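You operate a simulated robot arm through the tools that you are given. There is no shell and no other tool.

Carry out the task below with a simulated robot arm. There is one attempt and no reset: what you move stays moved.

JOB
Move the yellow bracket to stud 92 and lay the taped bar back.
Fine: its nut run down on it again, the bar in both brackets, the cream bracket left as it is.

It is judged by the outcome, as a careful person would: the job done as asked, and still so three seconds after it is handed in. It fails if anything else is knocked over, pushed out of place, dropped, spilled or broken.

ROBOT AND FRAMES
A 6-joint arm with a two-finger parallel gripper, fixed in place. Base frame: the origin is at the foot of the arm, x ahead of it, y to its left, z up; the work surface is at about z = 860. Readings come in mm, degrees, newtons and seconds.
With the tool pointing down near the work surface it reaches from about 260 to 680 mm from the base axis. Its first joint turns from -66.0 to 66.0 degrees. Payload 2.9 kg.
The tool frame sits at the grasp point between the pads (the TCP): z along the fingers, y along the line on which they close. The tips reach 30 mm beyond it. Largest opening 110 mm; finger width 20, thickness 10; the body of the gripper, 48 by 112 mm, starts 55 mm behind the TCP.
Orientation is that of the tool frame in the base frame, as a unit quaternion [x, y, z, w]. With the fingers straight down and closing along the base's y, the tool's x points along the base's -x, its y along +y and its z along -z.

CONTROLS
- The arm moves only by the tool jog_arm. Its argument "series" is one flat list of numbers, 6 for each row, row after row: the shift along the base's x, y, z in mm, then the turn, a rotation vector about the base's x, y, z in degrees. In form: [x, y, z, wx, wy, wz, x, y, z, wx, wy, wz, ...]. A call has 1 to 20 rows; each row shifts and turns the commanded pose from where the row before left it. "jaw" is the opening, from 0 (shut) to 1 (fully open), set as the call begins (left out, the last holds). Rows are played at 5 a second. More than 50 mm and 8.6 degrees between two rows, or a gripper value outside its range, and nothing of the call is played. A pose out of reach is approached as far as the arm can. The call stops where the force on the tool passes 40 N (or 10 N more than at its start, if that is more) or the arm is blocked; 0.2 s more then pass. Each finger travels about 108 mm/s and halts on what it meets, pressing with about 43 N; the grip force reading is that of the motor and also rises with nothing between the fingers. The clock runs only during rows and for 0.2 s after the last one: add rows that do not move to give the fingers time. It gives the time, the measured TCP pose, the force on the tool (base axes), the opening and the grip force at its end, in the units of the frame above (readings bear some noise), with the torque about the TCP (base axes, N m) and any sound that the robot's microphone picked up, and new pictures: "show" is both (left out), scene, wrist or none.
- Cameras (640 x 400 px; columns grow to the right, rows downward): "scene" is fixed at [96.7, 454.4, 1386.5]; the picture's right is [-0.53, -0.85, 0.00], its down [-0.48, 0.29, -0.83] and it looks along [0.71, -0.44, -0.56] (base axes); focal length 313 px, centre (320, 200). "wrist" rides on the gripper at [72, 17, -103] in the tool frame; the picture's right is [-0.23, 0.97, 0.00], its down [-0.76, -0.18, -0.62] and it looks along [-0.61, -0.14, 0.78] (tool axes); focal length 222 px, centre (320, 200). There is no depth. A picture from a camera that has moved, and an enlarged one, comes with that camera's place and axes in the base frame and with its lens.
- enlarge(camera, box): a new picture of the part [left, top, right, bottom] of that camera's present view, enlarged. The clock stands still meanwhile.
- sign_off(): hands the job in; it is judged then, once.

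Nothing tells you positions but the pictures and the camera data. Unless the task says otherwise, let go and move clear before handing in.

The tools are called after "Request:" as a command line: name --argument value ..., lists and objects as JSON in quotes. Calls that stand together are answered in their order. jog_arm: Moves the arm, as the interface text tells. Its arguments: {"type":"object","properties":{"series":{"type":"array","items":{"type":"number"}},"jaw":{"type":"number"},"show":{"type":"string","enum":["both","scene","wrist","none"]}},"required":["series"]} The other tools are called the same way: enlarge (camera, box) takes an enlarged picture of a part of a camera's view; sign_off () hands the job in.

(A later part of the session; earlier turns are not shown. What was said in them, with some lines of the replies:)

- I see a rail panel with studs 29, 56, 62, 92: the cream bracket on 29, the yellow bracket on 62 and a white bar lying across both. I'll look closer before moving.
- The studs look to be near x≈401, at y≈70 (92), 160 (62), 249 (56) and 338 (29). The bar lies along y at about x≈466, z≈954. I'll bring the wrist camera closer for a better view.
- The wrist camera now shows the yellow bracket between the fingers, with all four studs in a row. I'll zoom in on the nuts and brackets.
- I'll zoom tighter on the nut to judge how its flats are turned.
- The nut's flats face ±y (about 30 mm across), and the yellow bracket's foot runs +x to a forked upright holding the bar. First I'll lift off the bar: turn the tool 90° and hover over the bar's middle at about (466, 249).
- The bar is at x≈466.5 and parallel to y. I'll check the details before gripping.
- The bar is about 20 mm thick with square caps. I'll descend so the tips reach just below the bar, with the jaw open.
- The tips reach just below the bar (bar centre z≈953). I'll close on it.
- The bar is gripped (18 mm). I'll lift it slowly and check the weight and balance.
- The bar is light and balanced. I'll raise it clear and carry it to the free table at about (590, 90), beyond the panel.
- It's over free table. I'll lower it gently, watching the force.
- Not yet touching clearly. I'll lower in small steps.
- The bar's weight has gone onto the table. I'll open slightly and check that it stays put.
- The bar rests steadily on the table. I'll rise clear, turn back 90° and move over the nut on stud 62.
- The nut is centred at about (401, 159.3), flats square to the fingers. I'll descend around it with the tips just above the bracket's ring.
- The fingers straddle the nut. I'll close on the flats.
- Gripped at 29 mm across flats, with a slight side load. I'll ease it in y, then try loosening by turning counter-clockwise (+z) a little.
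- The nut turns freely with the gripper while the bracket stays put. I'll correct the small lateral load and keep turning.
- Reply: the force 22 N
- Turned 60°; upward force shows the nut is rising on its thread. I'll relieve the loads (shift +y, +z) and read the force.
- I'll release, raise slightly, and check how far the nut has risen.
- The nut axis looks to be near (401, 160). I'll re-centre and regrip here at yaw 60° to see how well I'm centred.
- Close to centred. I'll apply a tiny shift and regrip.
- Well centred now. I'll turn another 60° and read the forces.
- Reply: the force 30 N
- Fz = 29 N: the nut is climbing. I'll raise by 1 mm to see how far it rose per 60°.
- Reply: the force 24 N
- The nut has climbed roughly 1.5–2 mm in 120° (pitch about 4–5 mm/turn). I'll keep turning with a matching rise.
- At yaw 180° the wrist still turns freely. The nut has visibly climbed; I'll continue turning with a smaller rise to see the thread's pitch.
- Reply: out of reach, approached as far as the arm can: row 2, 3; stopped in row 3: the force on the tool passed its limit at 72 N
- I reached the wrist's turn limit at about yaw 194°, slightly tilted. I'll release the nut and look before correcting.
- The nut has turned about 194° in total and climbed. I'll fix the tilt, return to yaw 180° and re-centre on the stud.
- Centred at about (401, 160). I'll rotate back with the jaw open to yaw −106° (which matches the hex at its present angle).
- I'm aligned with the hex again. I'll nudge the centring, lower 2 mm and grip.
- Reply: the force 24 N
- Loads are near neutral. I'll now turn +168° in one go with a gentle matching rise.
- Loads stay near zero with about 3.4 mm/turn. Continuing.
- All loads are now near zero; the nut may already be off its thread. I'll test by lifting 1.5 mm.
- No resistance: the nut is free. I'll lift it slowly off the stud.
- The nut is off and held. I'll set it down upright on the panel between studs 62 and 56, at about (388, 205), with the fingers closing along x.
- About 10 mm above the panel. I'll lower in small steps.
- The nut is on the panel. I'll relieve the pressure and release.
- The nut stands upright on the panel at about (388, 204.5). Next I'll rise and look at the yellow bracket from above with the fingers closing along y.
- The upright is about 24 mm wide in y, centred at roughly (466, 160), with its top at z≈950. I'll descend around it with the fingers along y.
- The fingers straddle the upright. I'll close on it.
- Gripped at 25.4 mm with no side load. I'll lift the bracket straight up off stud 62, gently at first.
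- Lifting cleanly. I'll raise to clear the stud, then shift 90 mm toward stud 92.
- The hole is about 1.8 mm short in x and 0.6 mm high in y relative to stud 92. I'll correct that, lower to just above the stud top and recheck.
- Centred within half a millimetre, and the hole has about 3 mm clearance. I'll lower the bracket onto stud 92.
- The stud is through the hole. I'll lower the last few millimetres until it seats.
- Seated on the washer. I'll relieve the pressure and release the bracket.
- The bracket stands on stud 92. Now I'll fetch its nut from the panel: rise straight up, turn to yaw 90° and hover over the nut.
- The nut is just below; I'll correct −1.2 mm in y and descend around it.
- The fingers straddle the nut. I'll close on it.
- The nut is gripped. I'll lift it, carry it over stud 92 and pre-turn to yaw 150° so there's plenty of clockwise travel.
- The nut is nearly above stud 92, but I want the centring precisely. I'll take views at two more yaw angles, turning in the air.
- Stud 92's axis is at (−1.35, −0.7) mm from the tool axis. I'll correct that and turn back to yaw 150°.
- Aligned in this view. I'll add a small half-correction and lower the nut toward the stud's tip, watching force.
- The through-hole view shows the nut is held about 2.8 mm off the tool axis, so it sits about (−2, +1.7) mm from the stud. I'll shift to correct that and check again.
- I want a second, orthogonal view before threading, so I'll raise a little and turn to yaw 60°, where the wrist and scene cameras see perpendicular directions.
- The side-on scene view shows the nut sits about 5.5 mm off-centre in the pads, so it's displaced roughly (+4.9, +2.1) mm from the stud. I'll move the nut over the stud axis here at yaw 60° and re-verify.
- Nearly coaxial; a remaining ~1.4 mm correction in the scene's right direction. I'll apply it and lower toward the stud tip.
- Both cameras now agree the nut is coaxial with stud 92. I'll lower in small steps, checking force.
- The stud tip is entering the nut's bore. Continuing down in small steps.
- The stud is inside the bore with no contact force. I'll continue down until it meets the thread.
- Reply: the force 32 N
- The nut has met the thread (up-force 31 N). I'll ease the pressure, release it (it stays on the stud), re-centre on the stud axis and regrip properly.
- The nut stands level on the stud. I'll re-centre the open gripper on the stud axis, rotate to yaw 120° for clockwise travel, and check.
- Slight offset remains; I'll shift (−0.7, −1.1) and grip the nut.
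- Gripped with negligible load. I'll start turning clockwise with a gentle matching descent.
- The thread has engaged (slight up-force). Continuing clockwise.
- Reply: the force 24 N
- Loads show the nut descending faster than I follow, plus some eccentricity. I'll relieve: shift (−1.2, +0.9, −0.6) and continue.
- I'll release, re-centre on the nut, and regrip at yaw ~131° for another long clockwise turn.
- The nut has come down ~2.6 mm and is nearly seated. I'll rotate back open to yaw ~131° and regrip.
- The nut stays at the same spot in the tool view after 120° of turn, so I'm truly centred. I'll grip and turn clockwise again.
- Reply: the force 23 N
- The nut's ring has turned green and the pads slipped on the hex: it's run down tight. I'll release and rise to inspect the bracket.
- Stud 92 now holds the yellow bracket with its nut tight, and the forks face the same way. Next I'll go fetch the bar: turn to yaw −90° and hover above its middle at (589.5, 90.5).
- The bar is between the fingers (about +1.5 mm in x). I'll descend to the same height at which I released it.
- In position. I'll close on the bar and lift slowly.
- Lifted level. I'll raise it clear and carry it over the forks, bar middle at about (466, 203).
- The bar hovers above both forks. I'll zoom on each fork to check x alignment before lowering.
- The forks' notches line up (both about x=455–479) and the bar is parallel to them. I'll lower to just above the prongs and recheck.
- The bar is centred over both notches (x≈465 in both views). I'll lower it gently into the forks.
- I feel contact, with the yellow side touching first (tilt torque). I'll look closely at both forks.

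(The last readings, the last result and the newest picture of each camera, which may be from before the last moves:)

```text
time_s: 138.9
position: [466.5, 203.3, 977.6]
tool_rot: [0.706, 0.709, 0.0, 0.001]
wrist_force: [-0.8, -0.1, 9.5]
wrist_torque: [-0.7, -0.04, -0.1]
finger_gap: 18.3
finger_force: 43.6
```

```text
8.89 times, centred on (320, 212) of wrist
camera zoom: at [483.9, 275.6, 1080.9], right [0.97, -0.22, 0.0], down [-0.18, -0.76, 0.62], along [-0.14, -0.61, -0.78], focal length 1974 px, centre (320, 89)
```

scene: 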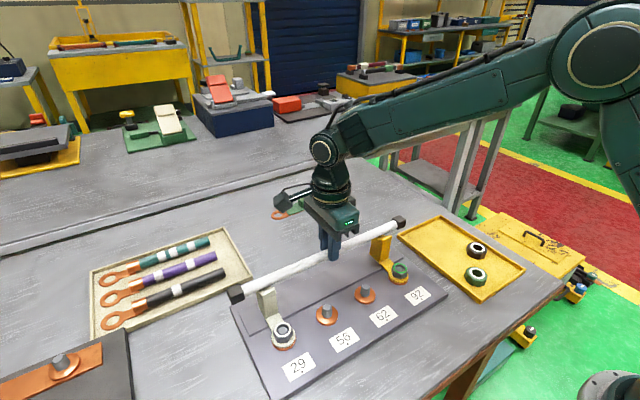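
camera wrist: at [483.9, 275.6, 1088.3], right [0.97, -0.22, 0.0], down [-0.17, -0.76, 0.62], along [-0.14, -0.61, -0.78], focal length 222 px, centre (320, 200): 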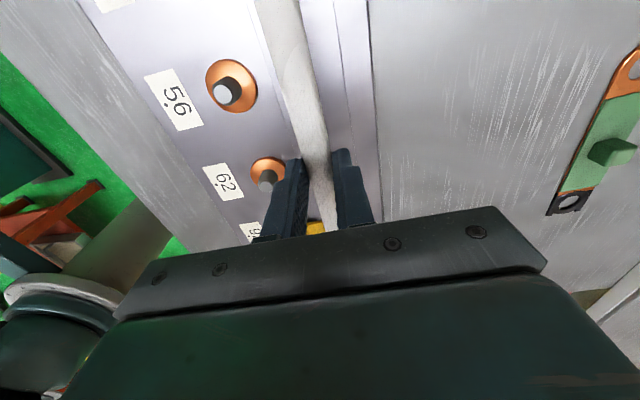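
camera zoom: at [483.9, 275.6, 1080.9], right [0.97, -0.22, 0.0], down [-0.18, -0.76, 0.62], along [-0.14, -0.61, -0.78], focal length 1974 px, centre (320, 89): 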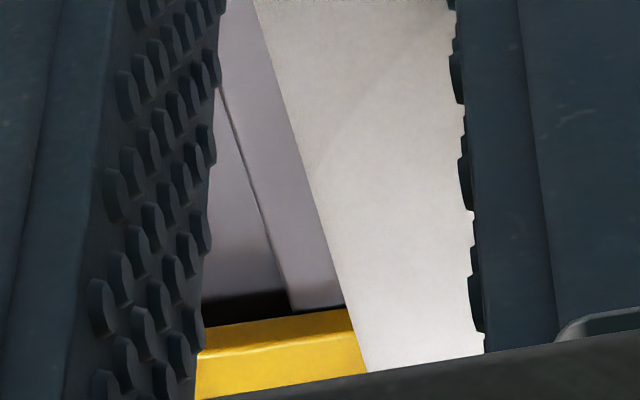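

The yellow end seems to touch the +x prong while the cream end is in its notch. I'll lift 5 mm, turn the bar slightly (yellow end −x by ~2 mm) and try again.

Request:
jog_arm --series '[0, 0, 5, 0, 0, 0, -0.7, 0, 0, 0, 0, -0.6, 0, 0, 0, 0, 0, 0]' --show "none"

Request:
enlarge --camera "scene" --box '[366, 220, 406, 250]'

Request:
enlarge --camera "scene" --box '[245, 270, 285, 300]'

```text
time_s: 139.7
position: [464.5, 202.8, 981.2]
tool_rot: [0.71, 0.704, -0.001, -0.001]
wrist_force: [-0.7, -0.1, -2.2]
wrist_torque: [0.0, 0.02, 0.02]
finger_gap: 17.8
finger_force: 43.0
```

```text
13.33 times, centred on (386, 235) of scene
camera zoom: at [96.7, 454.4, 1386.5], right [-0.53, -0.85, 0.0], down [-0.48, 0.29, -0.83], along [0.71, -0.44, -0.56], focal length 4177 px, centre (-560, -267)
```

zoom: 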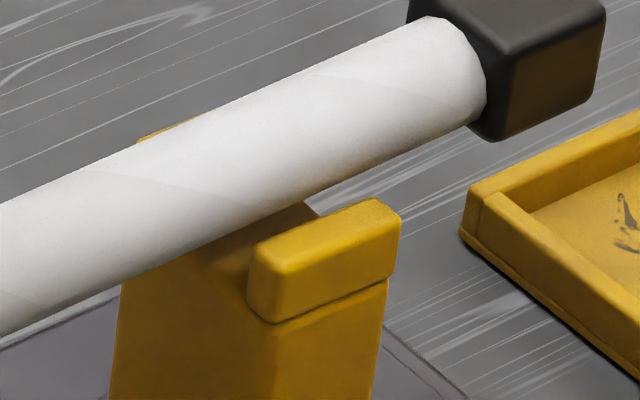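

```text
13.33 times, centred on (265, 285) of scene
camera zoom: at [96.7, 454.4, 1386.5], right [-0.53, -0.85, 0.0], down [-0.48, 0.29, -0.83], along [0.71, -0.44, -0.56], focal length 4177 px, centre (1053, -933)
```

zoom: 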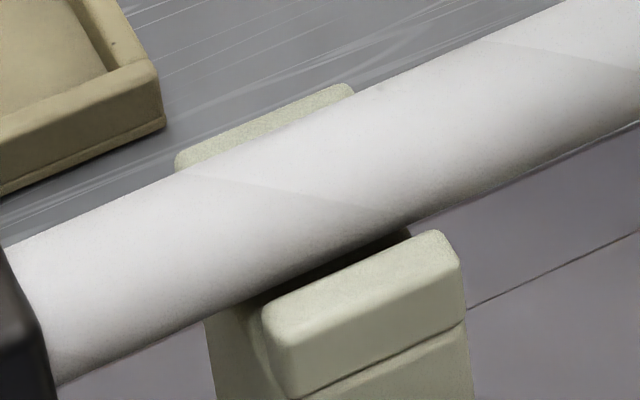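

Now lower again, gently.

Request:
jog_arm --series '[0, 0, -3, 0, 0, 0, 0, 0, -2, 0, 0, 0, 0, 0, 0, 0, 0, 0]' --show "none"

Request:
jog_arm --series '[0, 0, -1, 0, 0, 0, 0, 0, 0, 0, 0, 0]' --show "none"

Request:
enlarge --camera "scene" --box '[366, 220, 406, 250]'

Request:
enlarge --camera "scene" --box '[245, 270, 285, 300]'

```text
time_s: 140.5
position: [465.4, 201.5, 977.4]
tool_rot: [0.71, 0.705, 0.0, 0.0]
wrist_force: [0.6, 2.1, 1.3]
wrist_torque: [0.45, -0.04, 0.04]
finger_gap: 17.9
finger_force: 42.9
```

```text
time_s: 141.1
position: [465.6, 202.4, 977.7]
tool_rot: [0.71, 0.705, 0.0, 0.001]
wrist_force: [-0.7, 0.2, 4.8]
wrist_torque: [1.07, 0.04, 0.09]
finger_gap: 17.9
finger_force: 43.1
```

```text
13.33 times, centred on (386, 235) of scene
camera zoom: at [96.6, 454.3, 1386.6], right [-0.53, -0.85, 0.0], down [-0.48, 0.29, -0.83], along [0.71, -0.44, -0.56], focal length 4177 px, centre (-560, -267)
```

zoom: 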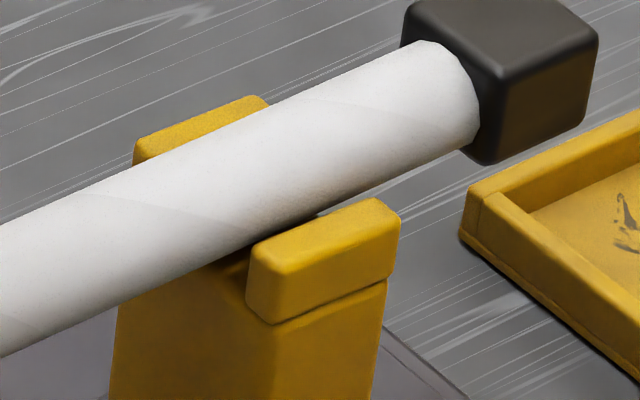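

```text
13.33 times, centred on (265, 285) of scene
camera zoom: at [96.6, 454.3, 1386.6], right [-0.53, -0.85, 0.0], down [-0.48, 0.29, -0.83], along [0.71, -0.44, -0.56], focal length 4177 px, centre (1053, -933)
```

zoom: 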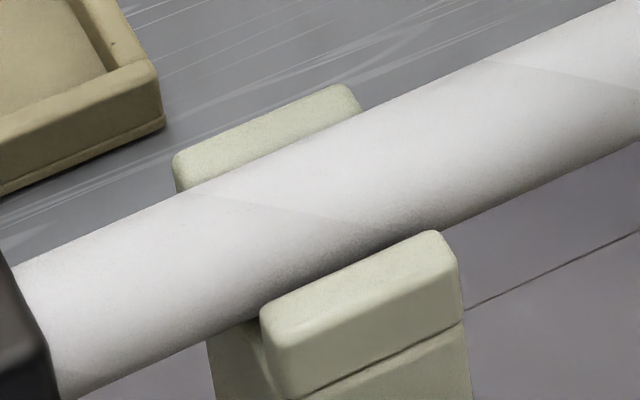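

Now the cream end is resting in its notch and the yellow end is dropping in cleanly. I'll keep lowering gently to level the bar.

Request:
jog_arm --series '[0, 0, -1, 0, 0, 0, 0, 0, -0.7, 0, 0, 0, 0, 0, 0, 0, 0, 0]' --show "none"

Request:
enlarge --camera "scene" --box '[366, 220, 406, 250]'

Request:
enlarge --camera "scene" --box '[245, 270, 285, 300]'

```text
time_s: 141.9
position: [465.7, 203.0, 975.0]
tool_rot: [0.71, 0.704, -0.001, 0.001]
wrist_force: [0.1, -1.9, 8.1]
wrist_torque: [1.17, 0.01, 0.05]
finger_gap: 18.0
finger_force: 43.3
```

```text
13.33 times, centred on (386, 235) of scene
camera zoom: at [96.6, 454.2, 1386.6], right [-0.53, -0.85, 0.0], down [-0.48, 0.29, -0.83], along [0.71, -0.44, -0.56], focal length 4177 px, centre (-560, -267)
```

zoom: 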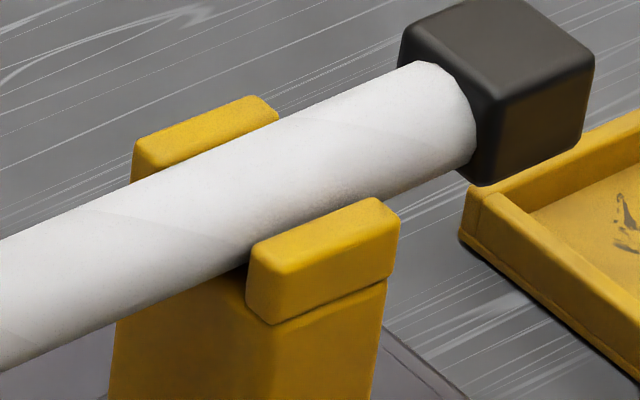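

```text
13.33 times, centred on (265, 285) of scene
camera zoom: at [96.6, 454.2, 1386.6], right [-0.53, -0.85, 0.0], down [-0.48, 0.29, -0.83], along [0.71, -0.44, -0.56], focal length 4177 px, centre (1053, -933)
```

zoom: 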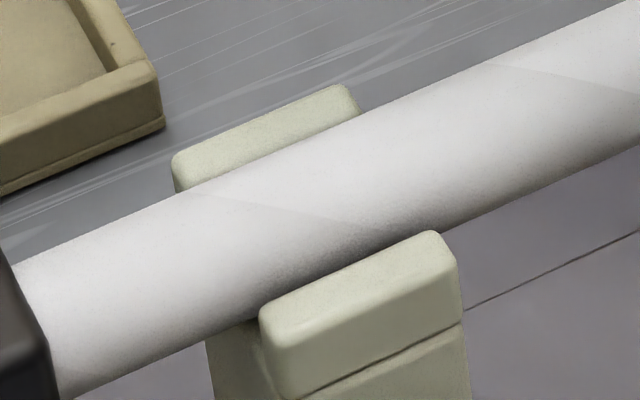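

Both ends now look alike in their notches. A little lower until both are seated.

Request:
jog_arm --series '[0, 0, -0.6, 0, 0, 0, 0, 0, 0, 0, 0, 0]' --show "none"

Request:
jog_arm --series '[0, 0, -0.6, 0, 0, 0, 0, 0, 0, 0, 0, 0]' --show "none"

Request:
enlarge --camera "scene" --box '[366, 220, 406, 250]'

Request:
enlarge --camera "scene" --box '[245, 270, 285, 300]'

```text
time_s: 142.5
position: [466.0, 203.2, 974.3]
tool_rot: [0.71, 0.704, 0.001, 0.001]
wrist_force: [1.0, -3.4, 14.5]
wrist_torque: [-0.26, -0.08, 0.11]
finger_gap: 18.1
finger_force: 43.2
```

```text
time_s: 143.1
position: [464.3, 203.7, 973.6]
tool_rot: [0.71, 0.704, 0.001, 0.001]
wrist_force: [-2.6, -7.2, 22.9]
wrist_torque: [-0.38, 0.09, 0.07]
finger_gap: 17.7
finger_force: 43.4
```

```text
13.33 times, centred on (386, 235) of scene
camera zoom: at [96.3, 454.0, 1386.7], right [-0.53, -0.85, 0.0], down [-0.48, 0.29, -0.83], along [0.71, -0.44, -0.56], focal length 4177 px, centre (-560, -267)
```

zoom: 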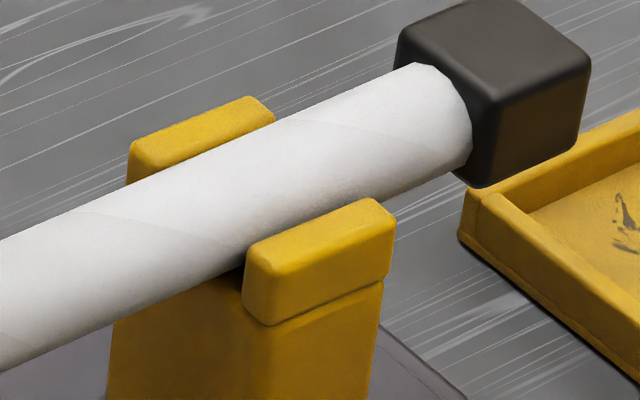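

```text
13.33 times, centred on (265, 285) of scene
camera zoom: at [96.3, 454.0, 1386.7], right [-0.53, -0.85, 0.0], down [-0.48, 0.29, -0.83], along [0.71, -0.44, -0.56], focal length 4177 px, centre (1053, -933)
```

zoom: 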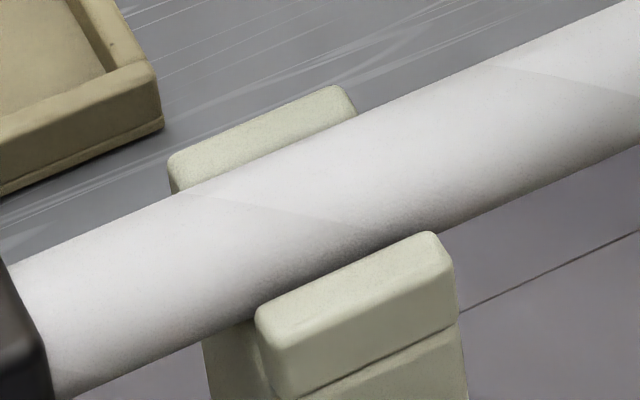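

Both ends are seated (balanced torque). I'll ease the pressure and release.

Request:
jog_arm --series '[0, 0, 1.2, 0, 0, 0, 0, 0, 0, 0, 0, 0]' --show "none"

Request:
jog_arm --series '[0, 0, 0, 0, 0, 0, 0, 0, 0, 0, 0, 0, 0, 0, 0, 0, 0, 0]' --jaw 0.4

Request:
enlarge --camera "scene" --box '[366, 220, 406, 250]'

Request:
enlarge --camera "scene" --box '[245, 270, 285, 300]'

```text
time_s: 143.7
position: [465.0, 202.6, 973.9]
tool_rot: [0.71, 0.704, 0.0, 0.0]
wrist_force: [4.4, -5.5, 11.8]
wrist_torque: [-0.15, -0.17, 0.03]
finger_gap: 18.0
finger_force: 43.1
```

```text
time_s: 144.5
position: [464.5, 204.6, 972.8]
tool_rot: [0.709, 0.705, 0.0, 0.001]
wrist_force: [-0.9, 0.3, -0.4]
wrist_torque: [0.04, -0.01, 0.04]
finger_gap: 44.1
finger_force: 0.0
camera wrist: at [483.3, 275.6, 1078.0], right [0.97, -0.23, 0.0], down [-0.18, -0.76, 0.62], along [-0.15, -0.61, -0.78], focal length 222 px, centre (320, 200)
```

scene: 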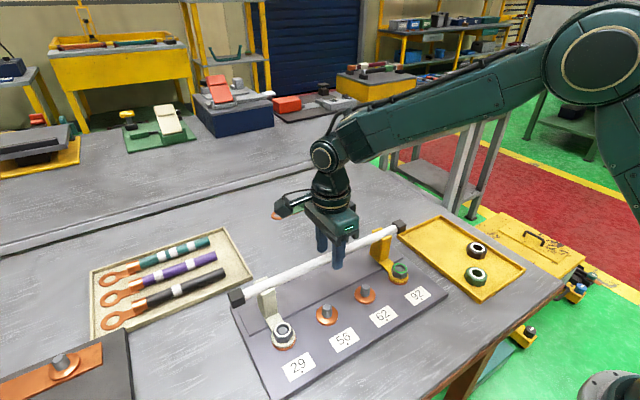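
wrist: 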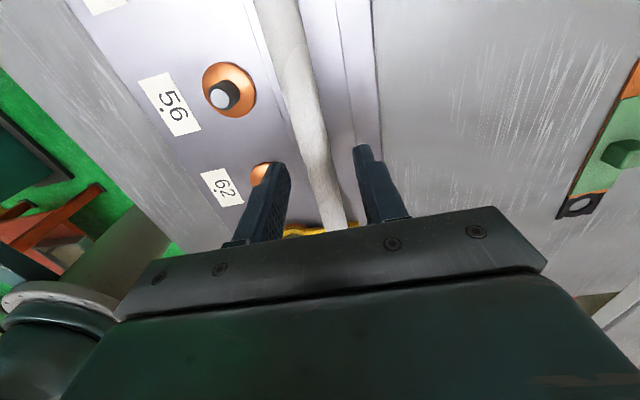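

```text
13.33 times, centred on (386, 235) of scene
camera zoom: at [96.7, 454.4, 1386.5], right [-0.53, -0.85, 0.0], down [-0.48, 0.29, -0.83], along [0.71, -0.44, -0.56], focal length 4177 px, centre (-560, -267)
```

zoom: 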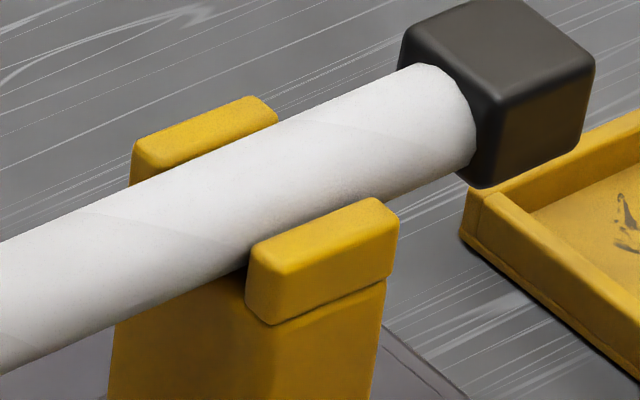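

```text
13.33 times, centred on (265, 285) of scene
camera zoom: at [96.7, 454.4, 1386.5], right [-0.53, -0.85, 0.0], down [-0.48, 0.29, -0.83], along [0.71, -0.44, -0.56], focal length 4177 px, centre (1053, -933)
```

zoom: 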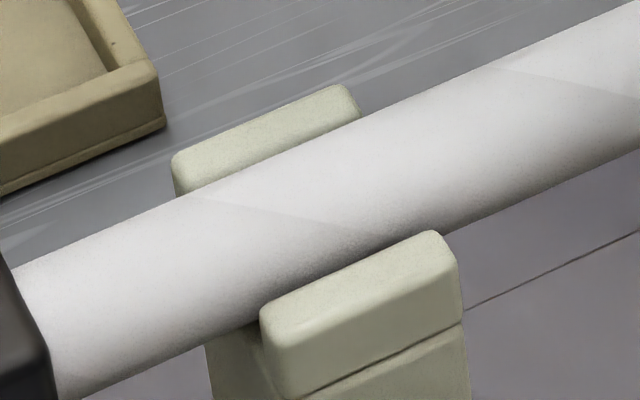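

The bar lies in both forks. I'll rise straight up, move clear and check everything.

Request:
jog_arm --series '[0, 0, 10, 0, 0, 0, 0, 0, 30, 0, 0, 0, 0, 0, 45, 0, 0, 0, 0, 0, 45, 0, 0, 0, -20, -20, 30, 0, 0, 0, -30, -30, 20, 0, 0, 0, -30, -30, 10, 0, 0, 0, 0, 0, 0, 0, 0, 0]' --jaw 0.5

Request:
enlarge --camera "scene" --box '[210, 200, 450, 380]'

Request:
enlarge --camera "scene" --box '[360, 215, 430, 295]'

Request:
enlarge --camera "scene" --box '[225, 270, 315, 360]'

```text
time_s: 146.3
position: [384.8, 122.5, 1166.7]
tool_rot: [0.709, 0.705, -0.001, 0.0]
wrist_force: [0.8, -0.7, 0.3]
wrist_torque: [-0.01, 0.0, 0.01]
finger_gap: 55.1
finger_force: 0.1
camera wrist: at [403.0, 196.0, 1269.5], right [0.97, -0.23, 0.0], down [-0.18, -0.76, 0.62], along [-0.15, -0.61, -0.78], focal length 222 px, centre (320, 200)
```

scene: 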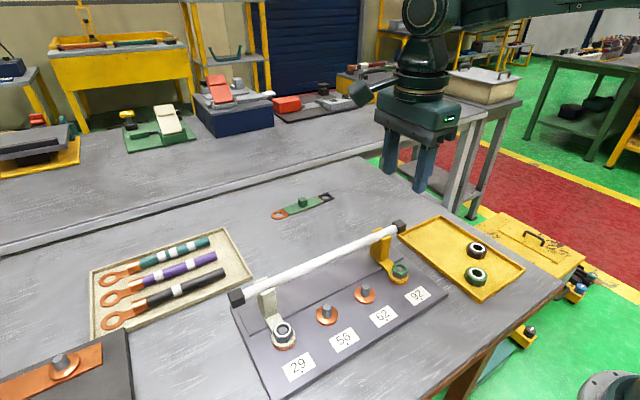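
wrist: 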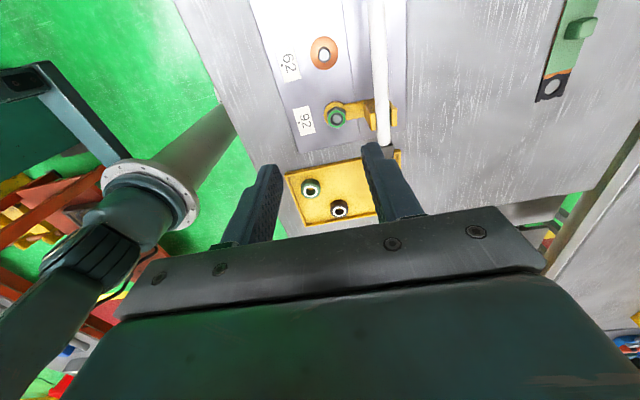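

```text
2.22 times, centred on (330, 290) of scene
camera zoom: at [96.7, 454.3, 1386.5], right [-0.53, -0.85, 0.0], down [-0.48, 0.29, -0.83], along [0.71, -0.44, -0.56], focal length 696 px, centre (298, 0)
```

zoom: 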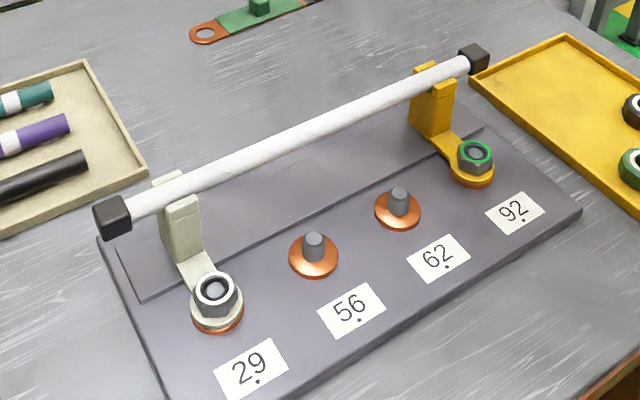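

```text
5.00 times, centred on (395, 255) of scene
camera zoom: at [96.7, 454.3, 1386.5], right [-0.53, -0.85, 0.0], down [-0.48, 0.29, -0.83], along [0.71, -0.44, -0.56], focal length 1566 px, centre (-55, -75)
```

zoom: 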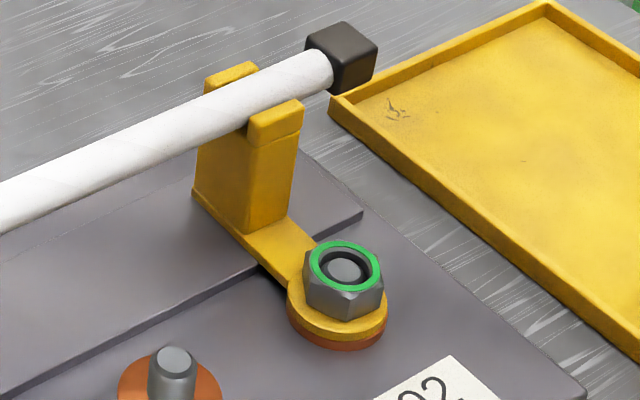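

```text
4.44 times, centred on (270, 315) of scene
camera zoom: at [96.7, 454.3, 1386.5], right [-0.53, -0.85, 0.0], down [-0.48, 0.29, -0.83], along [0.71, -0.44, -0.56], focal length 1392 px, centre (542, -311)
```

zoom: 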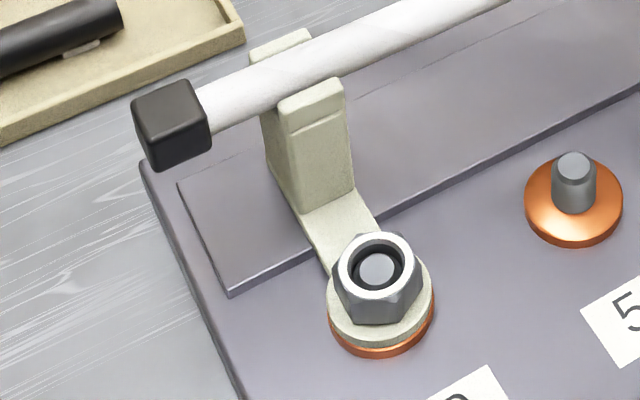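

Everything looks right: the yellow bracket is on 92 with its nut tight, the bar is in both forks and the cream bracket is untouched. One last check that nothing is drifting.

Request:
jog_arm --series '[0, 0, 10, 0, 0, 0, 0, 0, 0, 0, 0, 0, 0, 0, 0, 0, 0, 0, 0, 0, 0, 0, 0, 0, 0, 0, 0, 0, 0, 0, 0, 0, 0, 0, 0, 0, 0, 0, 0, 0, 0, 0, 0, 0, 0, 0, 0, 0]' --show "scene"

Request:
enlarge --camera "scene" --box '[210, 200, 450, 380]'

```text
time_s: 148.1
position: [386.1, 122.9, 1174.9]
tool_rot: [0.709, 0.705, 0.0, 0.001]
wrist_force: [0.7, -0.1, -0.2]
wrist_torque: [0.02, 0.04, 0.01]
finger_gap: 55.0
finger_force: 0.1
```

scene: 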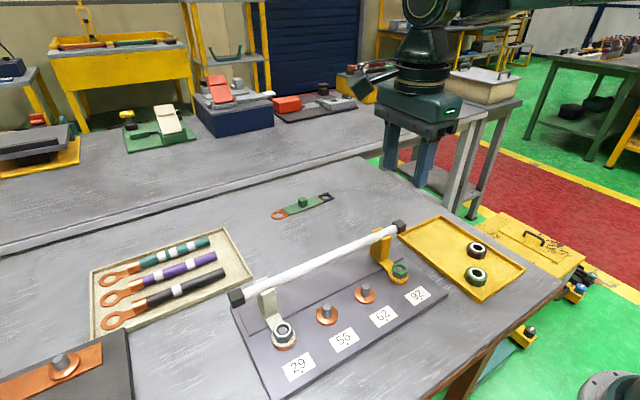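

```text
2.22 times, centred on (330, 290) of scene
camera zoom: at [96.7, 454.4, 1386.5], right [-0.53, -0.85, 0.0], down [-0.48, 0.29, -0.83], along [0.71, -0.44, -0.56], focal length 696 px, centre (298, 0)
```

zoom: 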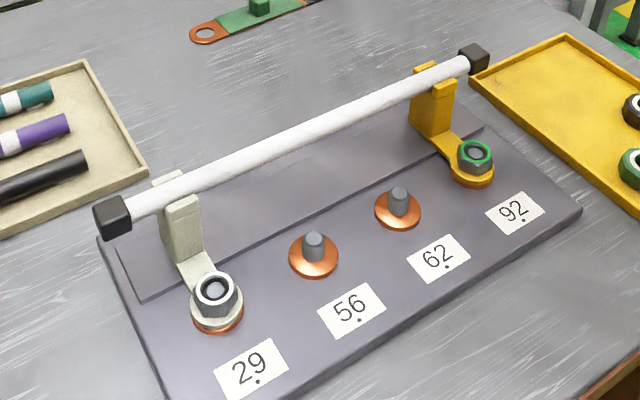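

The scene is steady. The yellow bracket is on stud 92 with its nut run down, the taped bar lies in both forks, the cream bracket is as it was and the gripper is clear, so I'm handing in.

Request:
sign_off

```text
The job is handed in.
```

The yellow bracket is now on stud 92 with its own nut run down tight. The taped bar lies in the notches of both brackets.

- **Nut:** its ring turned green and the gripper slipped on the flats at the end of the last turn, so I took it as fully tight.
- **Bar:** I shifted it about 46 mm toward 92 so that its black end caps sit outside both forks. On the first try the yellow end caught on something at its fork, probably a prong. I lifted the bar, turned it slightly and lowered it again, and both ends seated.
- **Cream bracket:** the gripper never touched it or its nut, and it looks the same as at the start. The bar was lifted out of its fork and laid back in.

I let go, moved the gripper clear, and saw nothing moving in the pictures over the last couple of seconds before handing in. In the scene pictures, nothing else on the bench looks knocked or out of place.
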